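You operate a simulated robot arm through the tools that you are given. There is no shell and no other tool. Be economical: measure what you need, move in short steps, check, and stop when the job is done.

You are at the controls of a simulated robot arm. One attempt, no reset.

TASK
Put the cable's black plug in the socket on the winder plate.
Fine: spindle brake on before the guard opens; guard shut, then brake off. Where these are worked on the way, their far stop is far enough and under half their travel is too little: yellow guard.
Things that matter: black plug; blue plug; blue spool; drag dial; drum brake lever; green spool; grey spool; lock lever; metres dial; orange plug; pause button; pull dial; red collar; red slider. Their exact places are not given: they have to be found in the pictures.

It is judged by the outcome, as a careful person would: the job done as asked, and still so three seconds after it is handed in. It fails if anything else is knocked over, pushed out of place, dropped, spilled or broken.

THE ROBOT
A 6-joint arm with a fingered hand on a trunk, on a base that drives. Base frame: it is fixed to the floor where the robot stands at the start and does not move with it; the origin is under the middle of the robot, x ahead of it, y to its left, z up. Readings come in m, degrees, newtons and seconds.
With the tool pointing down near the work surface it reaches from about 0.1 to 0.46 m from the robot's upright axis, wherever it stands. Its first joint turns from -166.0 to 166.0 degrees. Places, roughly: drag dial [0.7, 0.8, 0.9]; drum brake lever [0.4, -2, 0.4]; lock lever [0.4, 0.1, 0.7]; metres dial [0.5, -0.1, 1]; orange plug [0.5, 13, 0.75]; pause button [0.5, -0.2, 0.8]; pull dial [0.5, -0.3, 1]; red slider [0.7, 0.4, 0.8]; socket on the winder plate [0.5, 0.2, 0.8]; spindle brake lever [0.4, 0, 0.7]; step dial [0.5, -0.2, 1]; width slider [0.4, 0.5, 0.7]; wind button [0.5, -0.1, 0.8]; winder panel [0.5, -0.2, 1]; winder plate [0.6, 0.2, 0.8]; yellow guard [0.5, 0.2, 0.9]. Payload 3.1 kg.
The tool frame sits at the grasp point between the pads (the TCP): z along the fingers, y along the line on which they close. The tips reach 0.022 m beyond it. The gripper opens to 0.132 m. The gripper's body begins 0.06 m behind the TCP. The gripper is a hand of 4 fingers: y runs from the thumb to the fingers, the wrist lies at [0, 0, -0.218] in the tool frame, and closing takes about 1.5 s.
Orientation is that of the tool frame in the base frame, as a unit quaternion [w, x, y, z]. With the fingers straight down and closing along the base's y, the tool's x points along the base's -x, its y along +y and its z along -z.

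THE INTERFACE
- The arm moves only by the tool send_rows. Its argument "moves" is text: rows parted by semicolons, each of 7 numbers parted by spaces: the shift along the tool's x, y, z in cm, then the turn, a rotation vector about the tool's x, y, z in rad, then the opening, from 0 (shut) to 1 (fully open). In form: x y z ax ay az claw; .... A call has 1 to 10 rows; each row shifts and turns the commanded pose from where the row before left it, along the tool's axes as they then stand. A row lasts 0.2 s, in which the tool goes at most 0.05 m and 8.6 degrees; a call with a longer step from one row to the next is refused whole, and so is a gripper value outside its range. A pose out of reach is approached as far as the arm can. The call stops where the force on the tool passes 40 N (or 10 N more than at its start, if that is more) or the arm is blocked; 0.2 s more then pass. The fingers move at their own pace (about 0.153 m/s each) and stop on an object; they squeeze with about 33 N. The grip force told is the motor's: it shows also when the fingers shut on nothing. Time passes only in rows, and 0.2 s behind the last, so rows that do not move let the fingers close. The reply holds the time, the measured pose of the TCP, the force on the tool along the base axes, the opening and the grip force, in the units named above and with some noise, with the torque about the TCP (base axes, N m) and any sound that the robot's microphone picked up.
- Cameras (640 x 400 px; columns grow to the right, rows downward): "scene" is now at [0.0034, 0.1415, 1.6058]; the picture's right is [-0.06, -1.00, 0.00], its down [-0.88, 0.06, -0.48] and it looks along [0.48, -0.03, -0.88] (base axes); focal length 275 px, centre (320, 200). "wrist" rides on the gripper at [0.053, -0.053, -0.084] in the tool frame; the picture's right is [0.71, 0.71, 0.00], its down [-0.53, 0.53, -0.67] and it looks along [-0.47, 0.47, 0.74] (tool axes); focal length 247 px, centre (320, 200).
- capture(camera): a new picture of that camera. It takes no simulated time.
- lift_body(by): slides the trunk up (or, below 0, down) by that many m; the arm and the scene camera ride with it, the base frame stays. It gives what a move gives, with no picture.
- drive_base(legs): drives the robot by 1 to 6 legs, each [ahead, left, turn to the left] in m, m and degrees, along the robot's own axes; the way and the turn of a leg run together, so that a leg with both is an arc; at most 1.5 m and 180 degrees a leg. The arm and the cameras ride along, it lands a little off, and it stops where it bumps. It gives what a move gives.
- set_grasp(shape): the hand has 4 fingers and takes this shape, open, in about a second: jaw (thumb against the fingers, like two jaws); tri (thumb and two fingers); tip (a fingertip pinch); poke (one finger out to press); point (the index stretched); flat (the hand flat); cup (the hand cupped); fist (a fist). The gripper value then closes the fingers along that shape, each until it touches; the sizes above hold for jaw. It gives what a move gives, with no picture.
- pan_tilt(pan, tilt): turns the head with the scene camera to pan (to the left, within 155 degrees either way) and tilt (down, from -29 to 69), counted from straight ahead of the robot. It gives what a move gives.
- pixel_to_xyz(camera, pixels): for up to 12 pixels [column, row] of the newest picture of that camera ("zoom" is the newest enlarged one), the place [x, y, z] in the base frame of the surface seen there, good to about 0.002 m. It takes no simulated time.
- zoom(camera, box): a new picture of the part [left, top, right, bottom] of that camera's present view, enlarged. It takes no simulated time.
- job_done(): hands the job in; it is judged then, once.

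Go step by step. Measure first, check grasps and placings, and put right what went wrong. The budget is 80 turns and 68 pictures, counting those below and the enlarged ones. Unless the task says otherwise, let go and move clear before handing in, and close with one line.

The tools are called as name(argument=value, ...) on one line, values as JSON. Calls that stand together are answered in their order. send_rows: Moves the arm, as the interface text tells. Its arguments: {"type":"object","properties":{"moves":{"type":"string"}},"required":["moves"]} The other tools are called the same way: lift_body (by) slides the trunk up or down; set_grasp (shape) gives the hand a shape; drive_base (legs) drives the base; pan_tilt (pan, tilt) turns the head that bears the scene camera; capture (camera) takes a picture; pixel_to_xyz (camera, pixels) gives the place of the surface under pixels of a picture; zoom (camera, box) takes an enlarged picture of a part of a camera's view; job_done () hands the job in.

At the start:

```text
clock: 0.0
tcp_pos: [0.4016, 0.1769, 1.148]
ee_rot: [0.0, 0.0, 1.0, 0.0]
contact_force: [0.1, 0.3, 0.1]
ft_torque: [0.01, 0.0, 0.0]
finger_gap: 0.1319
grip_force: 0.0
shape: jaw
trunk travel left (down, up): [-0.3, 0.086]
robot x, y, heading: [0.0013, -0.0007, -0.1]
head pan, tilt: [-3.6, 61.3]
```

scene: 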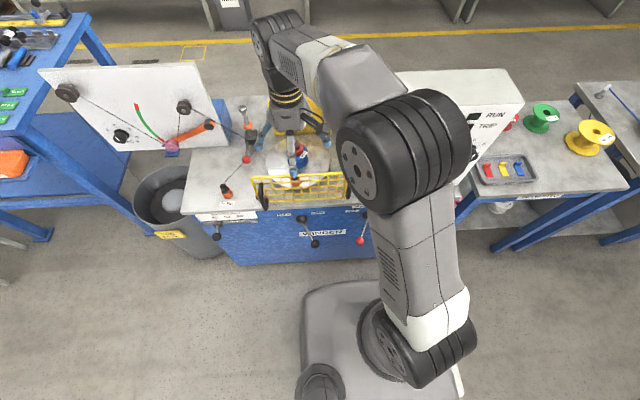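
wrist: 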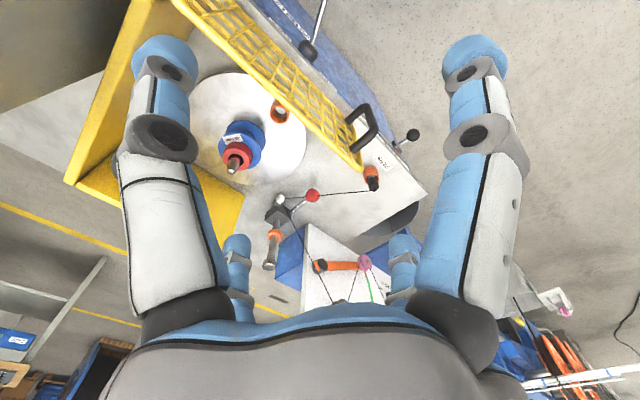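

The scene picture shows the yellow guard around (300,190), with levers below it at (315,243) and (361,240). I'll enlarge the view of the winder to find the parts.

zoom(camera="scene", box=[170, 80, 380, 270])

zoom(camera="wrist", box=[160, 0, 460, 290])

```text
2.11 times, centred on (275, 175) of scene
```

zoom: 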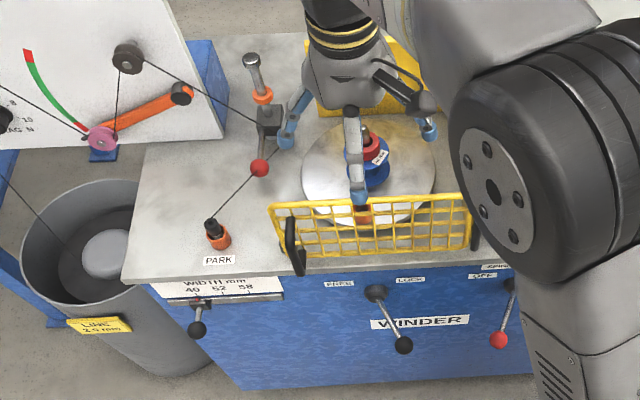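

```text
1.38 times, centred on (310, 145) of wrist
```

zoom: 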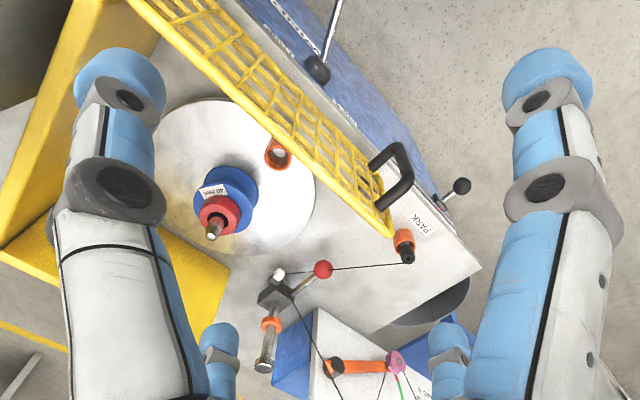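

The black plug stands at PARK and the orange socket is on the white plate behind the guard. The arm hides the right side, so I'll back away to get a full view.

drive_base(legs=[[-0.45, 0, 0], [0, -0.3, 0]])

pan_tilt(pan=15, tilt=42)

capture(camera="scene")

```text
clock: 4.3
tcp_pos: [-0.0429, -0.1187, 1.1485]
ee_rot: [0.0, 0.001, 1.0, 0.0]
contact_force: [0.1, 0.8, -0.4]
ft_torque: [0.02, 0.01, 0.05]
finger_gap: 0.1315
grip_force: 0.1
shape: jaw
trunk travel left (down, up): [-0.3, 0.086]
robot x, y, heading: [-0.4429, -0.2947, 0.1]
head pan, tilt: [-3.6, 61.3]
```

```text
clock: 5.1
tcp_pos: [-0.0436, -0.118, 1.1477]
ee_rot: [0.001, -0.001, 1.0, 0.0]
contact_force: [0.1, -0.8, -0.4]
ft_torque: [-0.01, 0.02, 0.02]
finger_gap: 0.1318
grip_force: 0.1
shape: jaw
trunk travel left (down, up): [-0.3, 0.086]
robot x, y, heading: [-0.445, -0.295, 0.2]
head pan, tilt: [15.0, 42.0]
```

```text
63 pictures are left
```

scene: 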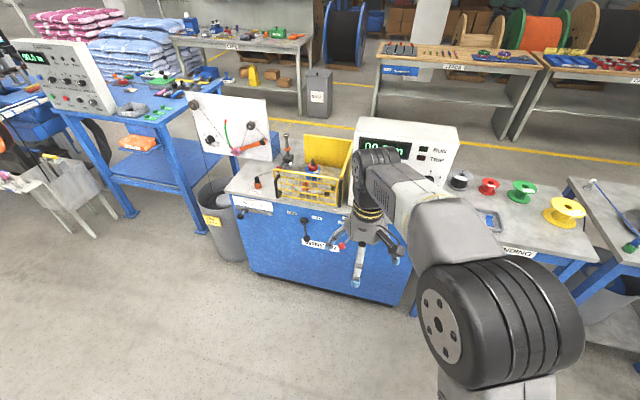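

zoom(camera="scene", box=[180, 90, 380, 260])

```text
2.35 times, centred on (280, 175) of scene
```

zoom: 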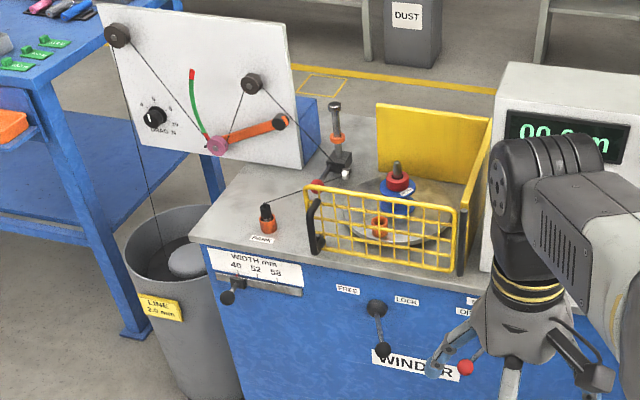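

The gate appears hinged at its right post with the handle at its left, and the levers are below. I'll go further right so the arm clears the spindle brake lever.

drive_base(legs=[[0.1, -0.3, 0]])

zoom(camera="scene", box=[120, 90, 360, 250])

```text
clock: 7.2
tcp_pos: [0.0585, -0.4152, 1.1486]
ee_rot: [0.001, -0.003, 1.0, 0.0]
contact_force: [-0.3, 0.2, -0.8]
ft_torque: [0.01, -0.01, 0.03]
finger_gap: 0.1318
grip_force: 0.0
shape: jaw
trunk travel left (down, up): [-0.3, 0.086]
robot x, y, heading: [-0.3411, -0.5935, 0.2]
head pan, tilt: [15.0, 42.0]
```

```text
2.50 times, centred on (240, 170) of scene
```

zoom: 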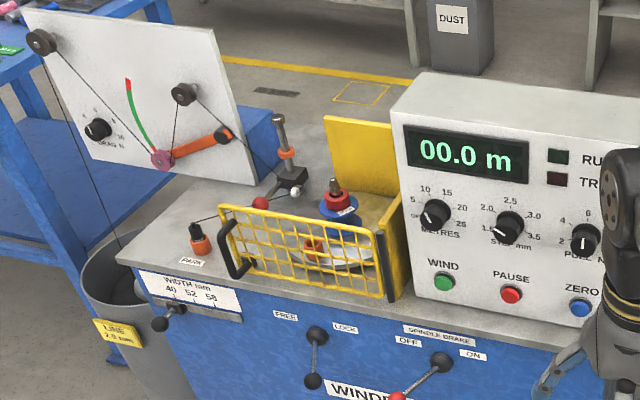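

zoom(camera="scene", box=[210, 200, 310, 262])

zoom(camera="scene", box=[180, 130, 290, 215])

```text
6.40 times, centred on (260, 231) of scene
```

zoom: 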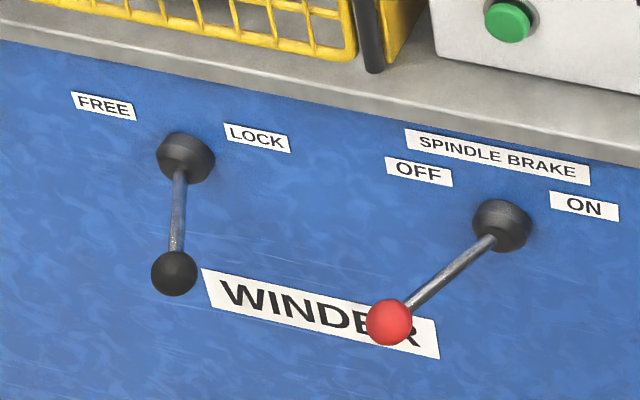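

```text
4.71 times, centred on (235, 172) of scene
```

zoom: 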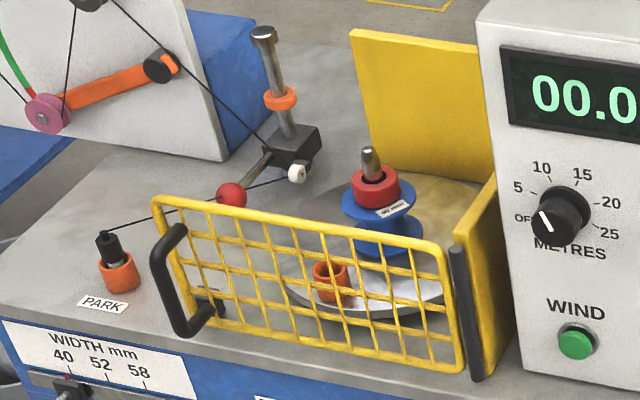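

pixel_to_xyz(camera="zoom", pixels=[[108, 240], [118, 268], [105, 282], [330, 270], [332, 290], [168, 285], [205, 332], [178, 235], [478, 375], [458, 250], [462, 370], [232, 195]])

zoom(camera="scene", box=[210, 200, 310, 262])

pixel_to_xyz(camera="zoom", pixels=[[187, 150], [178, 215], [174, 272], [503, 222], [445, 275], [388, 322], [104, 105], [258, 138], [418, 172], [585, 207], [300, 200], [330, 105]])

```text
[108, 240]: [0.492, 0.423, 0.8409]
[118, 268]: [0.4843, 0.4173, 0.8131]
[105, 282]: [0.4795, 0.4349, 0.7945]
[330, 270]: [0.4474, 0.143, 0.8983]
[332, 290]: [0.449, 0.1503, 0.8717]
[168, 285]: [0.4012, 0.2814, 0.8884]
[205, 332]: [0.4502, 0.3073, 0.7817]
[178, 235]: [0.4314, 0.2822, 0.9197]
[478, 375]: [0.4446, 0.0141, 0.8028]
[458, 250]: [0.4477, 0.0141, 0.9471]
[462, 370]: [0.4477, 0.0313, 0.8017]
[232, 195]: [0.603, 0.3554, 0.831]
```

```text
6.40 times, centred on (260, 231) of scene
```

zoom: 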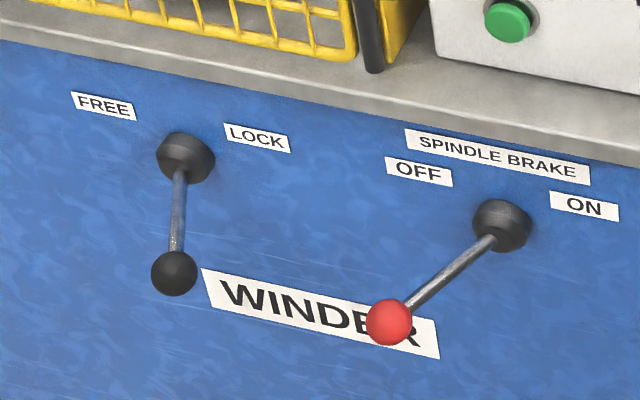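

```text
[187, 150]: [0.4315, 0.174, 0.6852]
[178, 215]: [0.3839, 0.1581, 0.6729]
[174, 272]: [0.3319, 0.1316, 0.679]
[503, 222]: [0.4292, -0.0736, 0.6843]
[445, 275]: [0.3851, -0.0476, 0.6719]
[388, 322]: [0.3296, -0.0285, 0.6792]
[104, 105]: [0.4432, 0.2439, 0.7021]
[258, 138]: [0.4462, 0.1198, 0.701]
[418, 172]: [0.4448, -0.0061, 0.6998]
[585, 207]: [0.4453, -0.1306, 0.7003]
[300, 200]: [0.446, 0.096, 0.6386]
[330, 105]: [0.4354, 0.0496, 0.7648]
```

The levers stick out toward me at z≈0.68. Lock sits at LOCK (knob near y 0.13) and the brake sits at OFF (knob near (0.33,-0.03)). I'll drive in line with the brake lever and look at it.

drive_base(legs=[[0, 0.5, 0], [0.29, 0, 0]])

pan_tilt(pan=0, tilt=65)

capture(camera="scene")

capture(camera="wrist")

```text
clock: 11.8
tcp_pos: [0.3486, 0.0971, 1.1483]
ee_rot: [0.0, -0.002, 1.0, 0.0]
contact_force: [0.5, 0.4, 0.0]
ft_torque: [0.02, 0.05, -0.03]
finger_gap: 0.1319
grip_force: 0.0
shape: jaw
trunk travel left (down, up): [-0.3, 0.086]
robot x, y, heading: [-0.0542, -0.08, 0.1]
head pan, tilt: [15.0, 42.0]
```

```text
clock: 12.7
tcp_pos: [0.3484, 0.0954, 1.1491]
ee_rot: [0.0, -0.002, 1.0, 0.0]
contact_force: [0.1, -0.3, 0.1]
ft_torque: [0.0, -0.04, 0.04]
finger_gap: 0.1317
grip_force: 0.0
shape: jaw
trunk travel left (down, up): [-0.3, 0.086]
robot x, y, heading: [-0.0509, -0.0809, 0.3]
head pan, tilt: [0.0, 65.0]
```

```text
57 pictures are left
```

scene: 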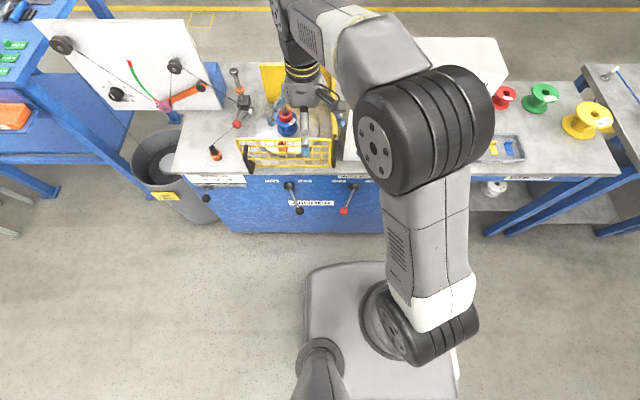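

```text
56 pictures are left
```

wrist: 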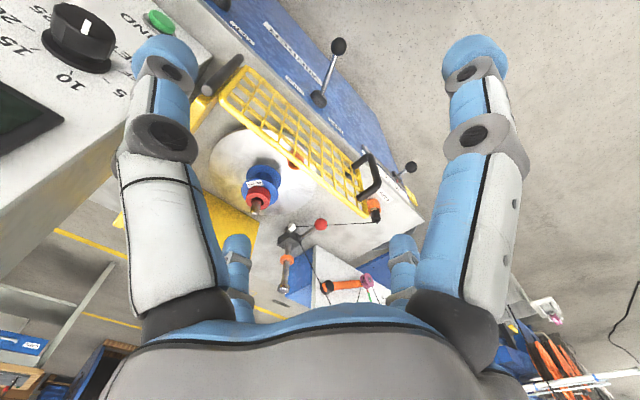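

pixel_to_xyz(camera="scene", pixels=[[360, 265], [345, 210], [353, 188], [300, 209], [290, 186], [440, 370], [325, 345], [430, 45]])

pixel_to_xyz(camera="wrist", pixels=[[90, 20], [165, 20], [40, 120], [338, 46], [318, 98], [374, 205], [225, 75], [370, 180]])

```text
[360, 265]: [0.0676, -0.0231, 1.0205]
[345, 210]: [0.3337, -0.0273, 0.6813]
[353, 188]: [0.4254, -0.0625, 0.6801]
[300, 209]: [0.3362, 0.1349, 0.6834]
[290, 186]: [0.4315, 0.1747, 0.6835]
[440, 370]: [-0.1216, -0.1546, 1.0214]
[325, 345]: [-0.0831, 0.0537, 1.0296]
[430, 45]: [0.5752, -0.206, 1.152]
```

```text
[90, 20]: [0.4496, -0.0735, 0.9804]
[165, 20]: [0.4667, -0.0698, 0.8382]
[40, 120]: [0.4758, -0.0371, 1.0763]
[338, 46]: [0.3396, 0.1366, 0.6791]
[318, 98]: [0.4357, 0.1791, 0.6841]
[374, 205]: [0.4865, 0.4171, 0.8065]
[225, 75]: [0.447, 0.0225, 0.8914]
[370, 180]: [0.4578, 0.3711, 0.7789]
```

Brake knob at (0.334,-0.027,0.68). I'll shift the open hand above it, then lower the trunk.

send_rows(moves="0.2 -3 0 0 0 0 1;0.2 -3 0 0 0 0 1;0.2 -3 0 0 0 0 1;0 -3.4 0 0 0 0 0.7")

lift_body(by=-0.28)

capture(camera="wrist")

capture(camera="scene")

```text
clock: 13.7
tcp_pos: [0.3423, -0.0278, 1.1489]
ee_rot: [0.001, -0.002, 1.0, 0.0]
contact_force: [0.3, -1.1, -0.6]
ft_torque: [0.0, 0.02, 0.04]
finger_gap: 0.0927
grip_force: 0.1
shape: jaw
trunk travel left (down, up): [-0.3, 0.086]
robot x, y, heading: [-0.0513, -0.083, 0.3]
head pan, tilt: [0.0, 65.0]
```

```text
clock: 16.5
tcp_pos: [0.3419, -0.0278, 0.8697]
ee_rot: [0.0, -0.002, 1.0, 0.001]
contact_force: [0.3, -0.8, 0.1]
ft_torque: [-0.02, 0.0, -0.01]
finger_gap: 0.0929
grip_force: 0.1
shape: jaw
trunk travel left (down, up): [-0.02, 0.366]
robot x, y, heading: [-0.051, -0.0812, 0.1]
head pan, tilt: [0.0, 65.0]
```

```text
55 pictures are left
```

wrist: 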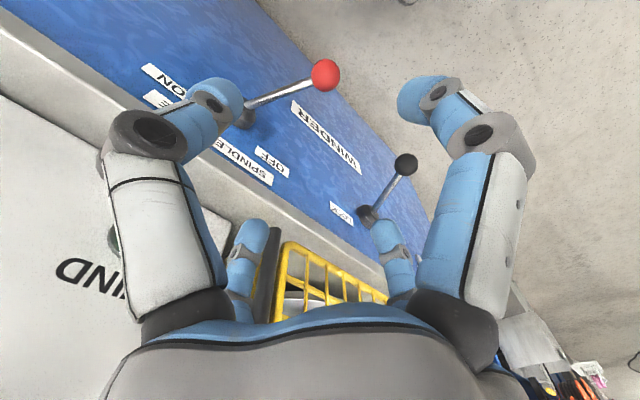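

```text
54 pictures are left
```

scene: 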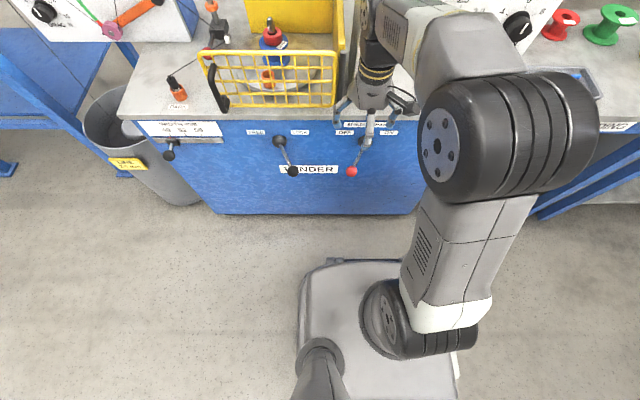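

The knob sits between the fingers. I'll descend to straddle it.

send_rows(moves="0 0 4 0 0 0 0.7;0 0 4 0 0 0 0.7;0 0 4 0 0 0 0.7;0 0 4 0 0 0 0.7;0 0 3.2 0 0 0 0.7")

capture(camera="wrist")

```text
clock: 17.7
tcp_pos: [0.3425, -0.0272, 0.6763]
ee_rot: [0.0, -0.002, 1.0, -0.001]
contact_force: [0.0, -0.2, 0.0]
ft_torque: [0.02, 0.02, -0.01]
finger_gap: 0.0931
grip_force: 0.1
shape: jaw
trunk travel left (down, up): [-0.02, 0.366]
robot x, y, heading: [-0.0541, -0.0782, 0.0]
head pan, tilt: [0.0, 65.0]
```

```text
53 pictures are left
```

wrist: 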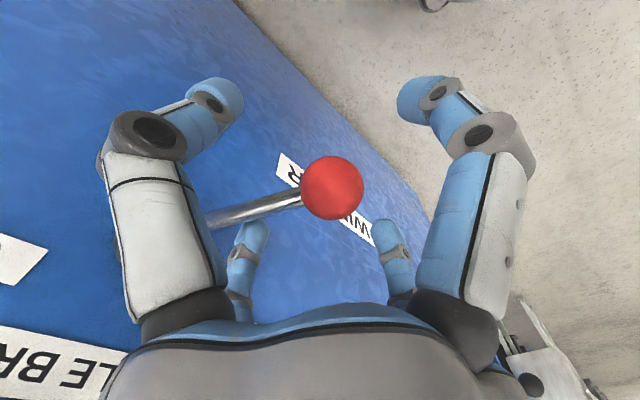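

send_rows(moves="0 -2 0 0 0 0 0.7;0 -2 0 0 0 0 0.7;0 -2 0 0 0 0 0.7;0 -2 0 0 0 0 0.7;0 -2 0 0 0 0 0.7;0 -1.5 0 0 0 0 0.7;0 -1 0 0 0 0 0.7")

capture(camera="wrist")

```text
clock: 18.5
tcp_pos: [0.3426, -0.0734, 0.6785]
ee_rot: [0.001, -0.009, 1.0, 0.002]
contact_force: [-2.4, 12.6, 3.6]
ft_torque: [0.18, -0.16, 0.84]
finger_gap: 0.0911
grip_force: 0.1
shape: jaw
trunk travel left (down, up): [-0.02, 0.366]
robot x, y, heading: [-0.0522, -0.0838, 0.6]
head pan, tilt: [0.0, 65.0]
stopped in row 3: the force on the tool passed its limit at 51 N (the readings are from after the stop); the commanded pose is now the measured one
```

```text
52 pictures are left
```

wrist: 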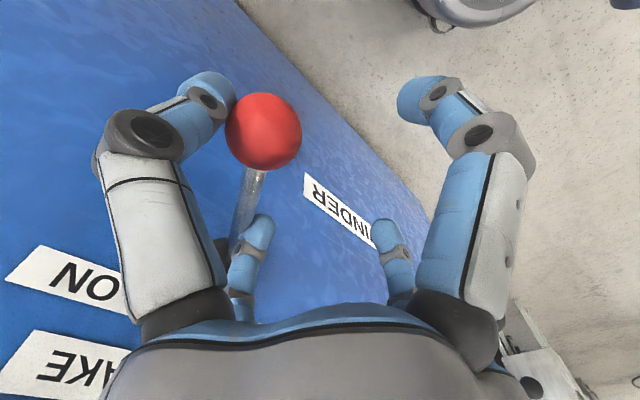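

The knob at wrist (262,130) swung over, and there was a force stop. I'll measure the lever's present angle.

pixel_to_xyz(camera="wrist", pixels=[[262, 130], [252, 185], [243, 210], [235, 245], [243, 230], [210, 95], [425, 90], [385, 235]])

zoom(camera="scene", box=[260, 90, 440, 200])

```text
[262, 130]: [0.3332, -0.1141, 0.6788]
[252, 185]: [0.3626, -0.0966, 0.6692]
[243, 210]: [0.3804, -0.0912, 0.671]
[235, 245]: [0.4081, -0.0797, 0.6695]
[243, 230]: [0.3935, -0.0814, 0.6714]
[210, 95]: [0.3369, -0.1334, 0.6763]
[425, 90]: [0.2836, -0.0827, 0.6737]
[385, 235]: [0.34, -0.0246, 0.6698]
```

```text
3.56 times, centred on (350, 145) of scene
```

zoom: 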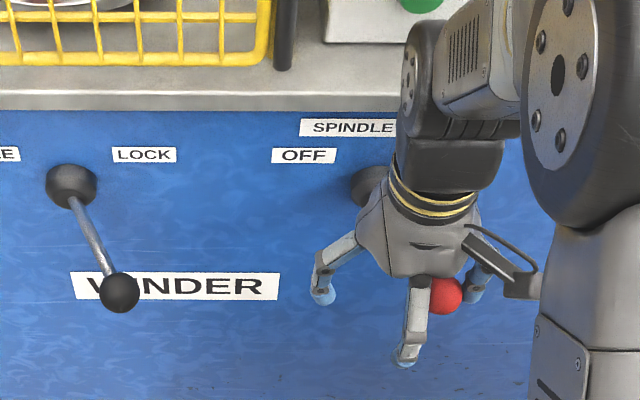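

The brake knob is now at y≈-0.115, which mirrors its old place, so the brake is at its ON stop. I'll ease off, lift clear and check.

send_rows(moves="0 0.5 0 0 0 0 0.7;0 0 -4 0 0 0 0.7;0 0 -4 0 0 0 0.7;0 0 -4 0 0 0 0.7;0 0 -4 0 0 0 0.7;0 0 -4 0 0 0 0.7;0 0 -4 0 0 0 0.7")

zoom(camera="wrist", box=[100, 0, 500, 330])

```text
clock: 20.1
tcp_pos: [0.3405, -0.0714, 0.9191]
ee_rot: [0.0, -0.008, 1.0, 0.001]
contact_force: [0.5, -0.1, -1.1]
ft_torque: [0.01, 0.01, -0.01]
finger_gap: 0.0927
grip_force: 0.0
shape: jaw
trunk travel left (down, up): [-0.02, 0.366]
robot x, y, heading: [-0.0545, -0.083, 0.4]
head pan, tilt: [0.0, 65.0]
```

```text
1.21 times, centred on (300, 165) of wrist
```

zoom: 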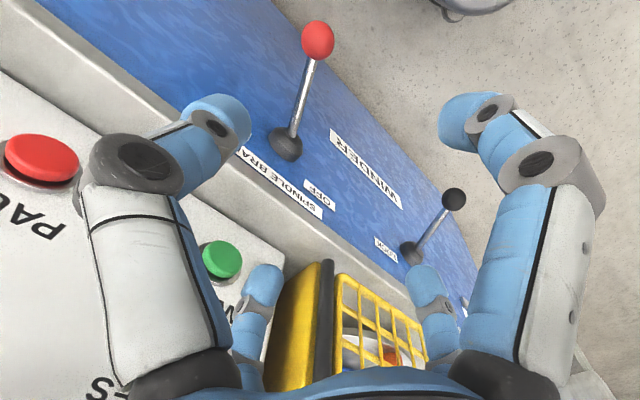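

The brake is ON. Next I'll raise the hand above the guard, shift left, and switch to the poke shape to see how the finger lies.

lift_body(by=0.16)

drive_base(legs=[[0.05, 0.3, 0]])

set_grasp(shape="poke")

capture(camera="wrist")

capture(camera="scene")

```text
clock: 21.9
tcp_pos: [0.3416, -0.0725, 1.0783]
ee_rot: [0.001, -0.008, 1.0, 0.002]
contact_force: [-0.5, -0.3, -0.3]
ft_torque: [0.01, -0.02, -0.02]
finger_gap: 0.0924
grip_force: 0.0
shape: jaw
trunk travel left (down, up): [-0.18, 0.206]
robot x, y, heading: [-0.0514, -0.0811, 0.5]
head pan, tilt: [0.0, 65.0]
```

```text
clock: 24.0
tcp_pos: [0.3904, 0.2307, 1.0801]
ee_rot: [0.0, -0.008, 1.0, 0.002]
contact_force: [0.2, 0.8, 0.3]
ft_torque: [0.0, 0.0, -0.01]
finger_gap: 0.0925
grip_force: 0.1
shape: jaw
trunk travel left (down, up): [-0.18, 0.206]
robot x, y, heading: [-0.006, 0.2198, 0.3]
head pan, tilt: [0.0, 65.0]
```

```text
clock: 24.9
tcp_pos: [0.3893, 0.23, 1.08]
ee_rot: [0.002, -0.009, 1.0, 0.001]
contact_force: [0.1, 0.0, 0.4]
ft_torque: [0.02, 0.01, 0.01]
finger_gap: 0.0003
grip_force: 0.1
shape: poke
trunk travel left (down, up): [-0.18, 0.206]
robot x, y, heading: [-0.0029, 0.2161, 0.5]
head pan, tilt: [0.0, 65.0]
```

```text
49 pictures are left
```

wrist: 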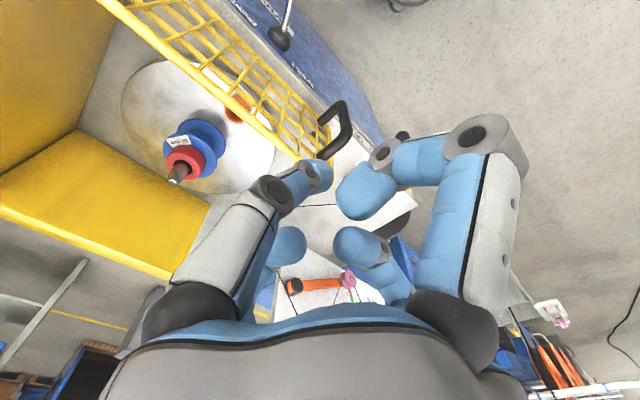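

```text
48 pictures are left
```

scene: 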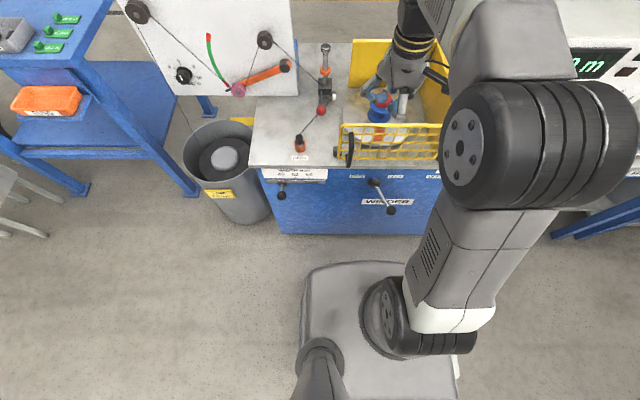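

pixel_to_xyz(camera="wrist", pixels=[[318, 178], [270, 190], [365, 195], [355, 245], [290, 245], [345, 130], [322, 142], [325, 155], [240, 108], [305, 155], [377, 205], [425, 165]])

zoom(camera="wrist", box=[220, 60, 480, 300])

```text
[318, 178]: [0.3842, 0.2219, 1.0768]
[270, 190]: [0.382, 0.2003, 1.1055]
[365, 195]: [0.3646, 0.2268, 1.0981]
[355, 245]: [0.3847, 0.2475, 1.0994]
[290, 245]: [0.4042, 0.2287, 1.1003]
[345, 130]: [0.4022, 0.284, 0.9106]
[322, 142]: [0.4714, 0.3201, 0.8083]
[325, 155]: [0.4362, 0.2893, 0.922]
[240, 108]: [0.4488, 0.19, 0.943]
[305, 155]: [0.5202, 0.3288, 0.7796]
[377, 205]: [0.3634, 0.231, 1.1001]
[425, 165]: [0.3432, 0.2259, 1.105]
```

```text
1.67 times, centred on (350, 180) of wrist
```

zoom: 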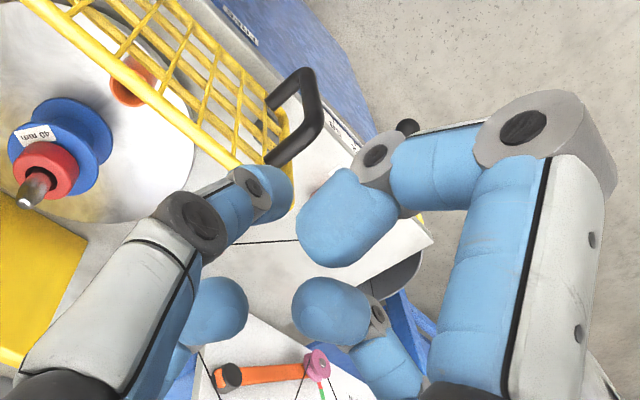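

set_grasp(shape="point")

capture(camera="wrist")

```text
clock: 25.8
tcp_pos: [0.389, 0.2293, 1.0792]
ee_rot: [0.002, -0.009, 1.0, 0.001]
contact_force: [-0.2, 0.3, 0.8]
ft_torque: [-0.03, 0.02, 0.01]
finger_gap: 0.126
grip_force: 0.1
shape: point
trunk travel left (down, up): [-0.18, 0.206]
robot x, y, heading: [-0.0039, 0.2168, 0.5]
head pan, tilt: [0.0, 65.0]
```

```text
46 pictures are left
```

wrist: 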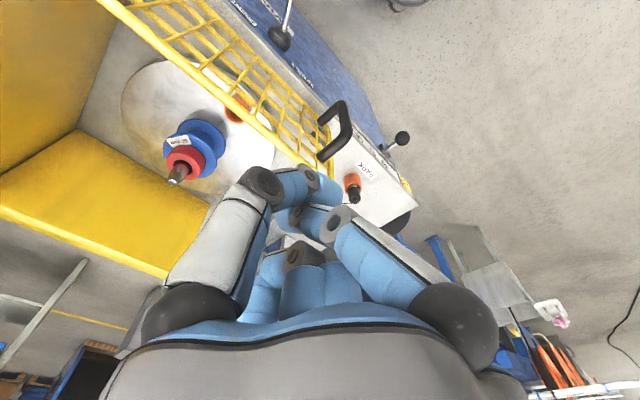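

set_grasp(shape="tip")

capture(camera="wrist")

```text
clock: 26.7
tcp_pos: [0.39, 0.23, 1.0788]
ee_rot: [0.001, -0.009, 1.0, 0.002]
contact_force: [0.4, -0.3, 0.7]
ft_torque: [0.04, 0.0, -0.03]
finger_gap: 0.1318
grip_force: 0.1
shape: tip
trunk travel left (down, up): [-0.18, 0.206]
robot x, y, heading: [-0.0071, 0.2206, 0.4]
head pan, tilt: [0.0, 65.0]
```

```text
45 pictures are left
```

wrist: 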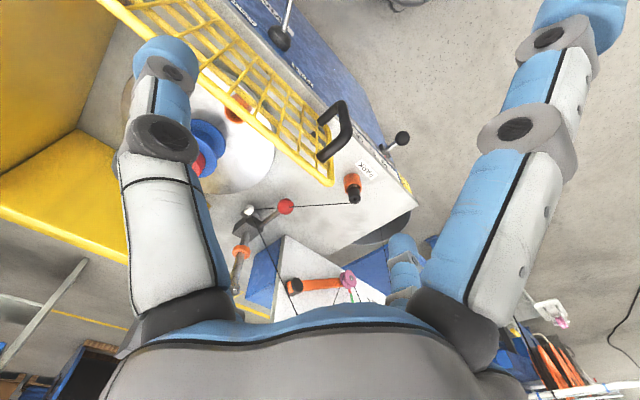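

pixel_to_xyz(camera="wrist", pixels=[[580, 15], [540, 80], [405, 245], [400, 290], [175, 60], [250, 115], [236, 108], [330, 178], [353, 195], [352, 180], [343, 120], [322, 158]])

```text
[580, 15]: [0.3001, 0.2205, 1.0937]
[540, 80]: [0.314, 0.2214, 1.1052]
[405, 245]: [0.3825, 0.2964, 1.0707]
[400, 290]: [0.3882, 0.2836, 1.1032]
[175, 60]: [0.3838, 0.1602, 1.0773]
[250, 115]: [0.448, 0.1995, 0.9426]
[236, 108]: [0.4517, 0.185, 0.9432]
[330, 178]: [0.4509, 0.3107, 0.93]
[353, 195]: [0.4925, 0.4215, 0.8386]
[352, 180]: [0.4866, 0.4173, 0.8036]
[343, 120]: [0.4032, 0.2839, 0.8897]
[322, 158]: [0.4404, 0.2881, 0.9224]
```

set_grasp(shape="jaw")

send_rows(moves="0 0 0 0 0 0 0;0 0 0 0 0 0 0;0 0 0 0 0 0 0;0 0 0 0 0 0 0")

capture(camera="wrist")

pixel_to_xyz(camera="wrist", pixels=[[240, 108], [234, 112], [180, 172], [190, 155], [205, 130], [225, 140], [318, 178], [320, 200], [285, 190], [350, 195], [255, 160], [130, 110]])

```text
clock: 27.6
tcp_pos: [0.3906, 0.2293, 1.0789]
ee_rot: [0.0, -0.008, 1.0, 0.002]
contact_force: [-0.4, -0.4, 1.0]
ft_torque: [-0.03, 0.01, -0.02]
finger_gap: 0.132
grip_force: 0.1
shape: jaw
trunk travel left (down, up): [-0.18, 0.206]
robot x, y, heading: [-0.0013, 0.2172, 0.3]
head pan, tilt: [0.0, 65.0]
```

```text
clock: 28.6
tcp_pos: [0.3908, 0.2286, 1.0798]
ee_rot: [0.001, -0.008, 1.0, 0.001]
contact_force: [-0.1, 0.6, 0.1]
ft_torque: [0.0, 0.03, 0.0]
finger_gap: 0.0001
grip_force: 32.3
shape: jaw
trunk travel left (down, up): [-0.18, 0.206]
robot x, y, heading: [-0.0044, 0.2191, 0.4]
head pan, tilt: [0.0, 65.0]
```

```text
44 pictures are left
```

wrist: 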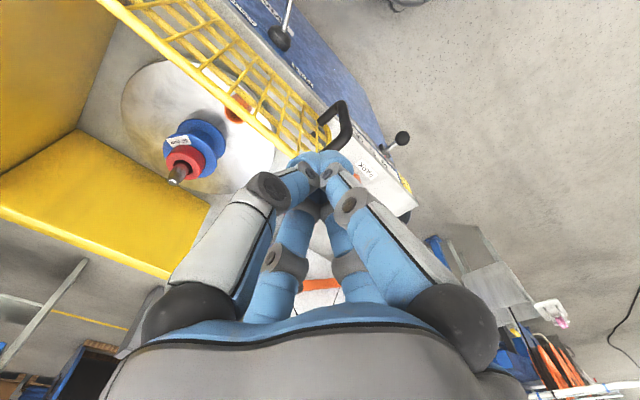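

```text
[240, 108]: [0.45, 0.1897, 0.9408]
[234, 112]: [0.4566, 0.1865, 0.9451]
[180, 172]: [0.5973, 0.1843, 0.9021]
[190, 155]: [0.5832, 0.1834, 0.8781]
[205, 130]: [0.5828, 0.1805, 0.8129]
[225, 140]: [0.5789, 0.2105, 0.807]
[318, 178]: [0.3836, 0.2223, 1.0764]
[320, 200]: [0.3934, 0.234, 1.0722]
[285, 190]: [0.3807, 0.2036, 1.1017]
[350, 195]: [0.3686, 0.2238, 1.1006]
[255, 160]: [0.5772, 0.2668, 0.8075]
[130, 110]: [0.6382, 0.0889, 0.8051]
```

The closed fingers form a slim bunch. I'll move the base left so the gate can swing clear, then place the bunch behind the gate's free edge at (0.45,0.31), top z 0.943.

drive_base(legs=[[0.055, 0.13, 0]])

capture(camera="wrist")

```text
clock: 30.0
tcp_pos: [0.4445, 0.3657, 1.0797]
ee_rot: [-0.001, -0.009, 1.0, 0.001]
contact_force: [-0.7, 0.7, -0.3]
ft_torque: [0.03, 0.04, -0.03]
finger_gap: 0.0
grip_force: 33.1
shape: jaw
trunk travel left (down, up): [-0.18, 0.206]
robot x, y, heading: [0.0502, 0.3532, 0.5]
head pan, tilt: [0.0, 65.0]
```

```text
43 pictures are left
```

wrist: 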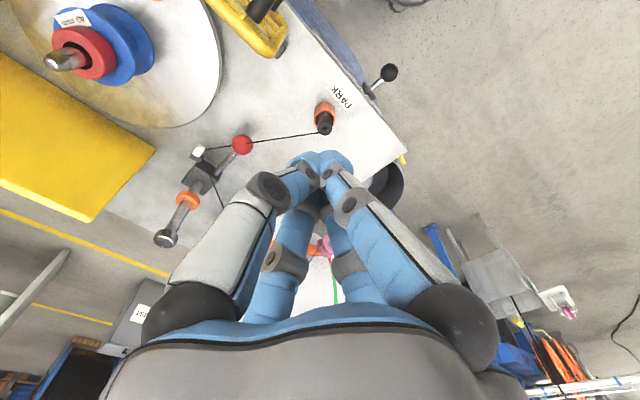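

pixel_to_xyz(camera="wrist", pixels=[[283, 45], [265, 52], [325, 127], [325, 118], [324, 105], [242, 145], [198, 152], [185, 178], [280, 137], [190, 200]])

send_rows(moves="-1.6 -3 0 0 0 0 0;-1.6 -3 0 0 0 0 0;-1.6 -3 0 0 0 0 0;0 -1.2 0 0 0 0 0;0 0 3 0 0 0 0;0 0 3 0 0 0 0")

capture(camera="wrist")

capture(camera="scene")

```text
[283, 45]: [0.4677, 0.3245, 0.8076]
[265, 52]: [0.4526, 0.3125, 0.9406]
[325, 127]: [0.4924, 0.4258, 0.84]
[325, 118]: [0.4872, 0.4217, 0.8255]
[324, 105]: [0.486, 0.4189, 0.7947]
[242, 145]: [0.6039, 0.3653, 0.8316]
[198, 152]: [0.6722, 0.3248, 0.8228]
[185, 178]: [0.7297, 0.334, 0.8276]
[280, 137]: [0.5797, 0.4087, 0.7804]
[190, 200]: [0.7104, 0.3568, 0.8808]
```

```text
clock: 31.4
tcp_pos: [0.4939, 0.2615, 1.0183]
ee_rot: [0.0, -0.009, 1.0, 0.001]
contact_force: [0.8, -0.1, -0.1]
ft_torque: [-0.03, 0.02, 0.0]
finger_gap: 0.0
grip_force: 33.1
shape: jaw
trunk travel left (down, up): [-0.18, 0.206]
robot x, y, heading: [0.05, 0.3472, 0.7]
head pan, tilt: [0.0, 65.0]
```

```text
42 pictures are left
```

wrist: 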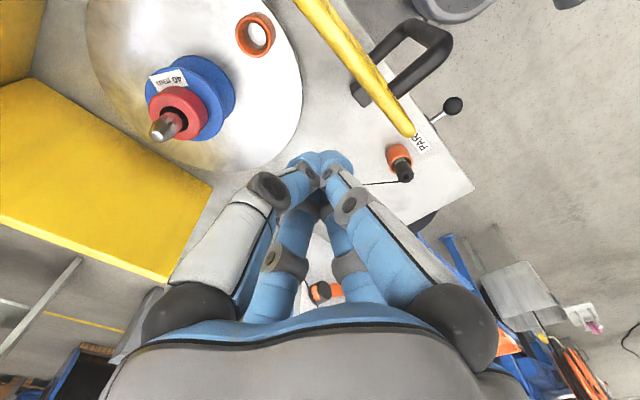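

```text
41 pictures are left
```

scene: 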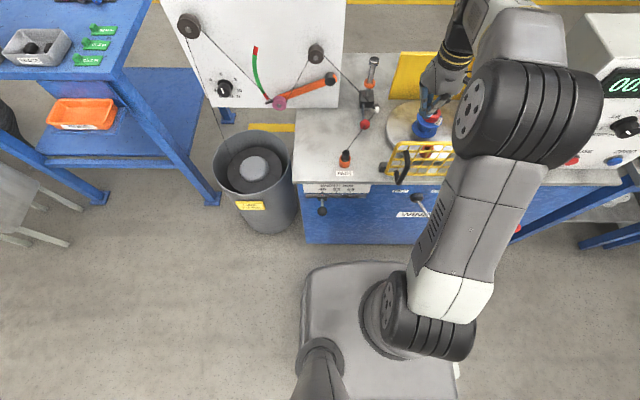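

pixel_to_xyz(camera="wrist", pixels=[[255, 15], [238, 38], [272, 35], [255, 55], [256, 33], [405, 130], [403, 172], [398, 152], [315, 160], [320, 180]])

send_rows(moves="0 0 3 0 0 0 0;0 0 3 0 0 0 0;0 0 3 0 0 0 0;0 0 1.5 0 0 0 0")

```text
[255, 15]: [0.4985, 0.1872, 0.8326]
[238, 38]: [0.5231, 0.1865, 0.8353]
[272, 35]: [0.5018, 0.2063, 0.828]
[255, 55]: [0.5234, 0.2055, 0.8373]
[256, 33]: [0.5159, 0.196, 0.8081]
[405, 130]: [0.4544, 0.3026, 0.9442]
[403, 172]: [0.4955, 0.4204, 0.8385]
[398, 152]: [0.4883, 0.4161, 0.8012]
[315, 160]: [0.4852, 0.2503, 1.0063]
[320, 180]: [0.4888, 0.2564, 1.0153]
```

```text
clock: 32.4
tcp_pos: [0.4948, 0.263, 0.9136]
ee_rot: [0.002, -0.009, 1.0, 0.001]
contact_force: [1.1, 0.3, -0.5]
ft_torque: [0.04, 0.03, 0.01]
finger_gap: 0.0001
grip_force: 33.1
shape: jaw
trunk travel left (down, up): [-0.18, 0.206]
robot x, y, heading: [0.0466, 0.3535, 0.4]
head pan, tilt: [0.0, 65.0]
```

Socket centre ≈(0.511,0.196), rim z 0.836. I'll pull gently on the gate to see whether it is free.

send_rows(moves="1 0 0 0 0 0 0;1 0 0 0 0 0 0;0.7 0 0 0 0 0 0;0.7 0 0 0 0 0 0;0.7 0 0 0 0 0 0")

capture(camera="wrist")

```text
clock: 33.6
tcp_pos: [0.4529, 0.2612, 0.9143]
ee_rot: [0.001, -0.01, 1.0, 0.001]
contact_force: [0.2, -0.1, -0.1]
ft_torque: [0.02, 0.0, 0.02]
finger_gap: 0.0
grip_force: 33.1
shape: jaw
trunk travel left (down, up): [-0.18, 0.206]
robot x, y, heading: [0.0496, 0.3498, 0.7]
head pan, tilt: [0.0, 65.0]
```

```text
40 pictures are left
```

wrist: 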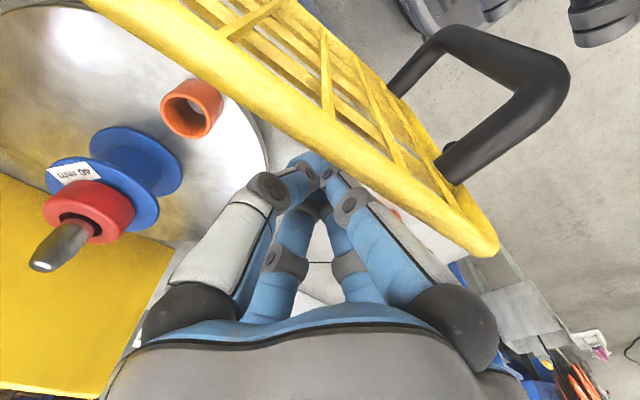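

pixel_to_xyz(camera="wrist", pixels=[[480, 235], [400, 185], [330, 135], [240, 70], [160, 15]])

```text
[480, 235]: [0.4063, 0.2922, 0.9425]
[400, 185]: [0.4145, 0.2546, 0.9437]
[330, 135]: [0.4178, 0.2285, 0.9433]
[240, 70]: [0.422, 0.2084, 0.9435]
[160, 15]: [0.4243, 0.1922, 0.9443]
```

The gate swings freely with almost no force, so the lock lever isn't involved. I'll follow the arc about the hinge (0.447,0.018).

send_rows(moves="1.85 -0.37 0 0 0 0 0;1.85 -0.37 0 0 0 0 0;1.85 -0.37 0 0 0 0 0;1.98 -0.6 0 0 0 0 0;1.98 -0.6 0 0 0 0 0;1.85 -0.94 0 0 0 0 0;1.85 -0.94 0 0 0 0 0;1.65 -1.24 0 0 0 0 0;1.65 -1.24 0 0 0 0 0")

capture(camera="scene")

```text
clock: 35.6
tcp_pos: [0.2864, 0.1936, 0.913]
ee_rot: [0.001, -0.009, 1.0, 0.002]
contact_force: [-0.3, -0.2, -0.5]
ft_torque: [-0.02, 0.01, -0.01]
finger_gap: 0.0
grip_force: 33.3
shape: jaw
trunk travel left (down, up): [-0.18, 0.206]
robot x, y, heading: [0.0484, 0.3499, 0.4]
head pan, tilt: [0.0, 65.0]
```

```text
39 pictures are left
```

scene: 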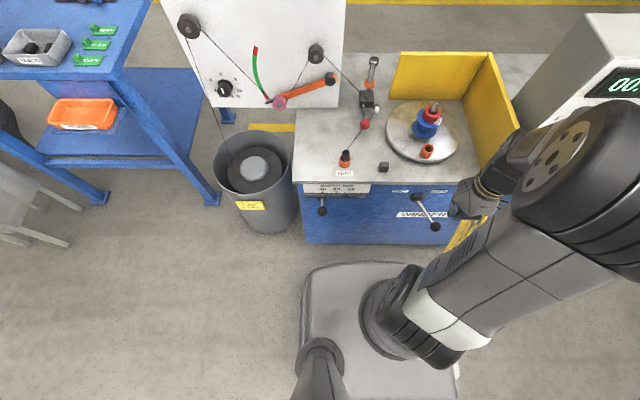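

send_rows(moves="1.41 -1.5 0 0 0 0 0;1.41 -1.5 0 0 0 0 0;1.13 -1.74 0 0 0 0 0;1.13 -1.74 0 0 0 0 0;0.81 -1.9 0 0 0 0 0;0.81 -1.9 0 0 0 0 0;0.47 -2 0 0 0 0 0;0.47 -2 0 0 0 0 0")

capture(camera="wrist")

capture(camera="scene")

```text
clock: 37.4
tcp_pos: [0.2144, 0.0482, 0.912]
ee_rot: [0.001, -0.008, 1.0, 0.003]
contact_force: [0.6, 0.1, 0.0]
ft_torque: [0.03, 0.0, -0.03]
finger_gap: 0.0
grip_force: 32.9
shape: jaw
trunk travel left (down, up): [-0.18, 0.206]
robot x, y, heading: [0.0493, 0.3515, 0.4]
head pan, tilt: [0.0, 65.0]
```

```text
38 pictures are left
```

wrist: 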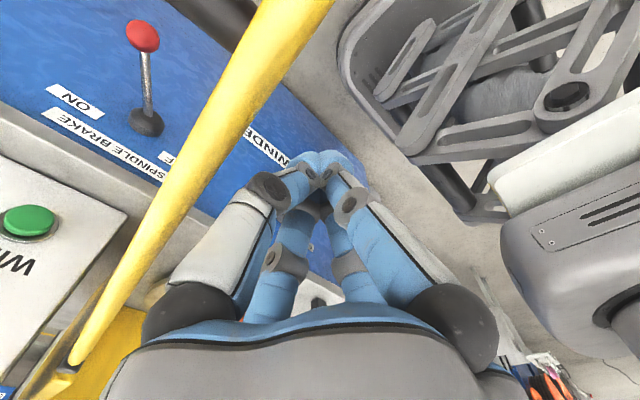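

```text
37 pictures are left
```

scene: 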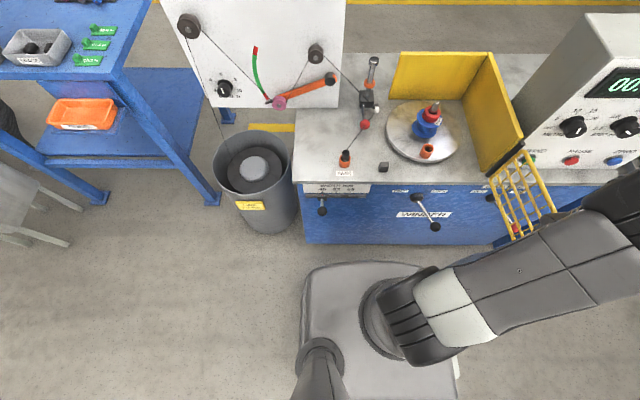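

pixel_to_xyz(camera="wrist", pixels=[[300, 15], [200, 150], [90, 340]])

send_rows(moves="0.1 -2 0 0 0 0 0;0 -2 0 0 0 0 0;-0.2 -2 0 0 0 0 0")

capture(camera="wrist")

```text
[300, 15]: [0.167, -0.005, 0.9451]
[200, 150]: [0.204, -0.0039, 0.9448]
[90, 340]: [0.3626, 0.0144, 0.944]
```

```text
clock: 38.2
tcp_pos: [0.2152, -0.0132, 0.9121]
ee_rot: [0.001, -0.008, 1.0, 0.002]
contact_force: [-0.4, -0.2, -0.6]
ft_torque: [0.01, -0.01, -0.02]
finger_gap: 0.0003
grip_force: 33.3
shape: jaw
trunk travel left (down, up): [-0.18, 0.206]
robot x, y, heading: [0.0507, 0.355, 0.6]
head pan, tilt: [0.0, 65.0]
```

```text
36 pictures are left
```

wrist: 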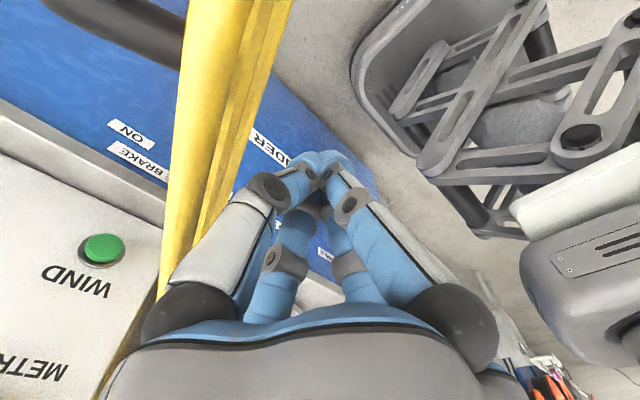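

The gate is past 100° (rail at about (0.2,-0.03)), well over half. I'll back off, rise and carry the hand toward the plug.

send_rows(moves="0 1.5 0 0 0 0 0;0 2 0 0 0 0 0;0 0 -4 0 0 0 0;0 0 -4 0 0 0 0;0 0 -4 0 0 0 0;-2 3.5 -1 0 0 0 0;-2 3.5 0 0 0 0 0;-2.5 3.8 0 0 0 0 0.3;-2.5 3.8 0 0 0 0 0.6")

send_rows(moves="-2.5 3.8 0 0 0 0 0.6;-2.5 3.8 0 0 0 0 0.6;-2.5 3.8 0 0 0 0 0.6;-2.5 3.8 0 0 0 0 0.6;-2 3.5 0 0 0 0 0.6;-1.2 3 0 0 0 0 0.6")

capture(camera="scene")

capture(camera="wrist")

```text
clock: 40.2
tcp_pos: [0.3036, 0.1692, 1.0443]
ee_rot: [0.001, -0.009, 1.0, 0.001]
contact_force: [-0.4, 0.0, -0.5]
ft_torque: [-0.03, 0.02, -0.01]
finger_gap: 0.0788
grip_force: 0.0
shape: jaw
trunk travel left (down, up): [-0.18, 0.206]
robot x, y, heading: [0.0508, 0.3522, 0.5]
head pan, tilt: [0.0, 65.0]
```

```text
clock: 41.6
tcp_pos: [0.4305, 0.393, 1.0422]
ee_rot: [0.001, -0.009, 1.0, 0.001]
contact_force: [-0.1, 0.9, -0.7]
ft_torque: [0.01, -0.03, 0.0]
finger_gap: 0.0787
grip_force: 0.0
shape: jaw
trunk travel left (down, up): [-0.18, 0.206]
robot x, y, heading: [0.0503, 0.3493, 0.6]
head pan, tilt: [0.0, 65.0]
```

```text
35 pictures are left
```

scene: 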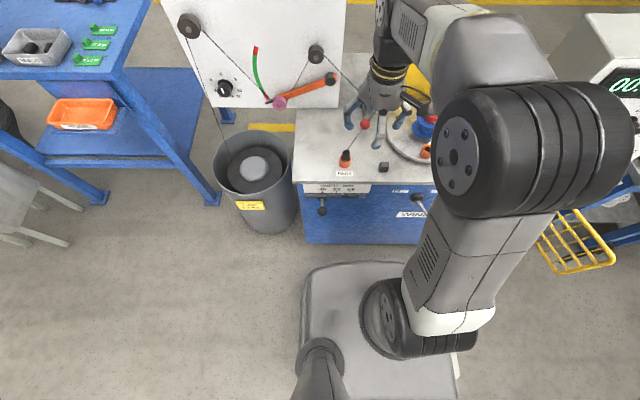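

```text
34 pictures are left
```

wrist: 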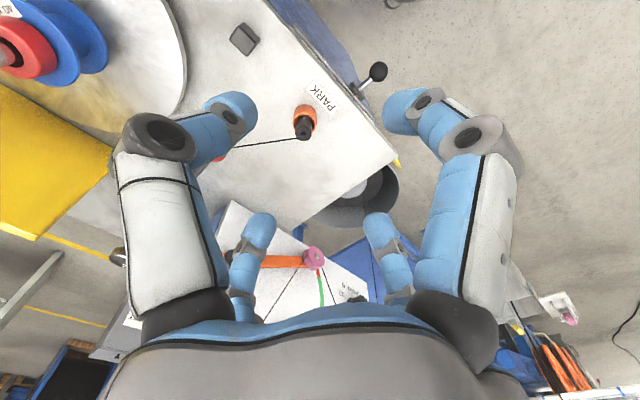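

zoom(camera="wrist", box=[240, 70, 380, 170])

pixel_to_xyz(camera="zoom", pixels=[[290, 283], [295, 270], [262, 283], [320, 270], [290, 240], [300, 200], [300, 170], [265, 215], [335, 190], [270, 292]])

```text
4.00 times, centred on (310, 120) of wrist
```

zoom: 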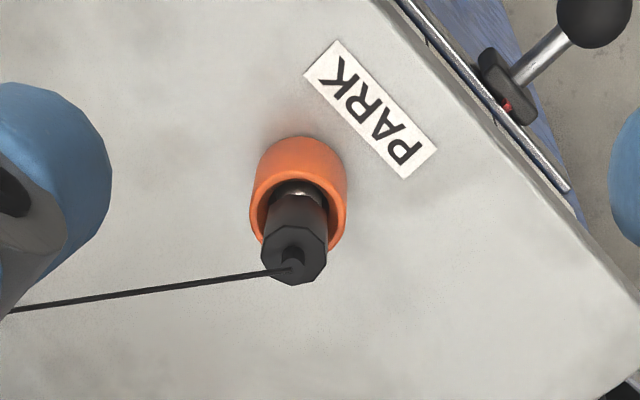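

```text
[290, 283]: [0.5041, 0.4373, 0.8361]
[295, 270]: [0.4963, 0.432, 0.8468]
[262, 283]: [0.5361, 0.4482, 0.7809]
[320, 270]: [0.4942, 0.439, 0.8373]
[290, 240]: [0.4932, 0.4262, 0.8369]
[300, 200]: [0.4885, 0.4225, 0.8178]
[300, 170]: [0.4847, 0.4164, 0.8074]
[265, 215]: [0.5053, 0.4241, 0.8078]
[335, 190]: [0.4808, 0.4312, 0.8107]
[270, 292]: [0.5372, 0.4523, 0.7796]
```

The gate stays open. Plug body centre is ≈(0.495,0.4285), top z 0.838, with the cable leaving at about -30°. Yawing the hand +15° keeps the fingers off the cable both here and at the socket.

send_rows(moves="-3.2 1.8 0 0 0 0 0.5;-3.25 1.75 0 0 0 0 0.5;0 0 0 0 0 -0.131 0.5;0 0 0 0 0 -0.131 0.5;0 0 4 0 0 0 0.5;0 0 4 0 0 0 0.5")

capture(camera="wrist")

```text
clock: 43.0
tcp_pos: [0.4955, 0.4263, 0.9637]
ee_rot: [0.0, -0.14, 0.99, 0.002]
contact_force: [0.6, 0.1, -1.0]
ft_torque: [0.0, 0.01, -0.01]
finger_gap: 0.0664
grip_force: 0.1
shape: jaw
trunk travel left (down, up): [-0.18, 0.206]
robot x, y, heading: [0.0499, 0.349, 0.8]
head pan, tilt: [0.0, 65.0]
```

```text
32 pictures are left
```

wrist: 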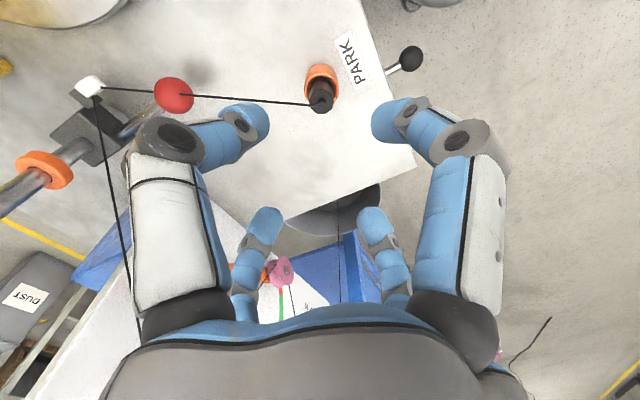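

zoom(camera="wrist", box=[280, 50, 360, 120])

pixel_to_xyz(camera="zoom", pixels=[[325, 305], [260, 290], [390, 275], [325, 250], [320, 340], [270, 250], [385, 240], [200, 200], [460, 190], [330, 90]])

```text
5.71 times, centred on (320, 85) of wrist
```

zoom: 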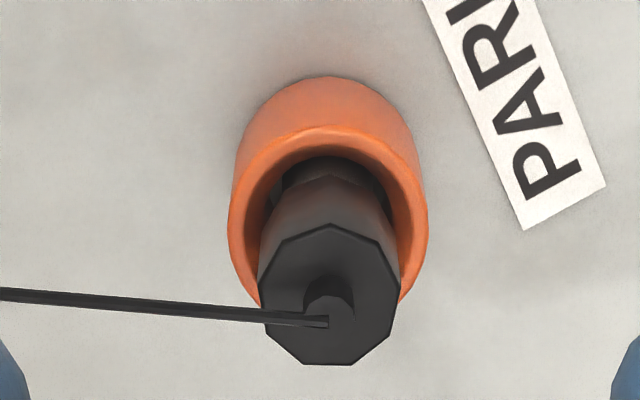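

```text
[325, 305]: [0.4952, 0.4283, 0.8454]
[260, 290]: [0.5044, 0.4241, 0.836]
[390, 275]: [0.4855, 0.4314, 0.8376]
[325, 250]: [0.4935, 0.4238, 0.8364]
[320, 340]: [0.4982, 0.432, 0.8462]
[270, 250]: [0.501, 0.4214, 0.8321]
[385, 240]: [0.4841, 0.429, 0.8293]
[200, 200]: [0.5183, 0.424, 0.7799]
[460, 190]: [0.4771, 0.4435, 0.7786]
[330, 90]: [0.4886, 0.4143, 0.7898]
```

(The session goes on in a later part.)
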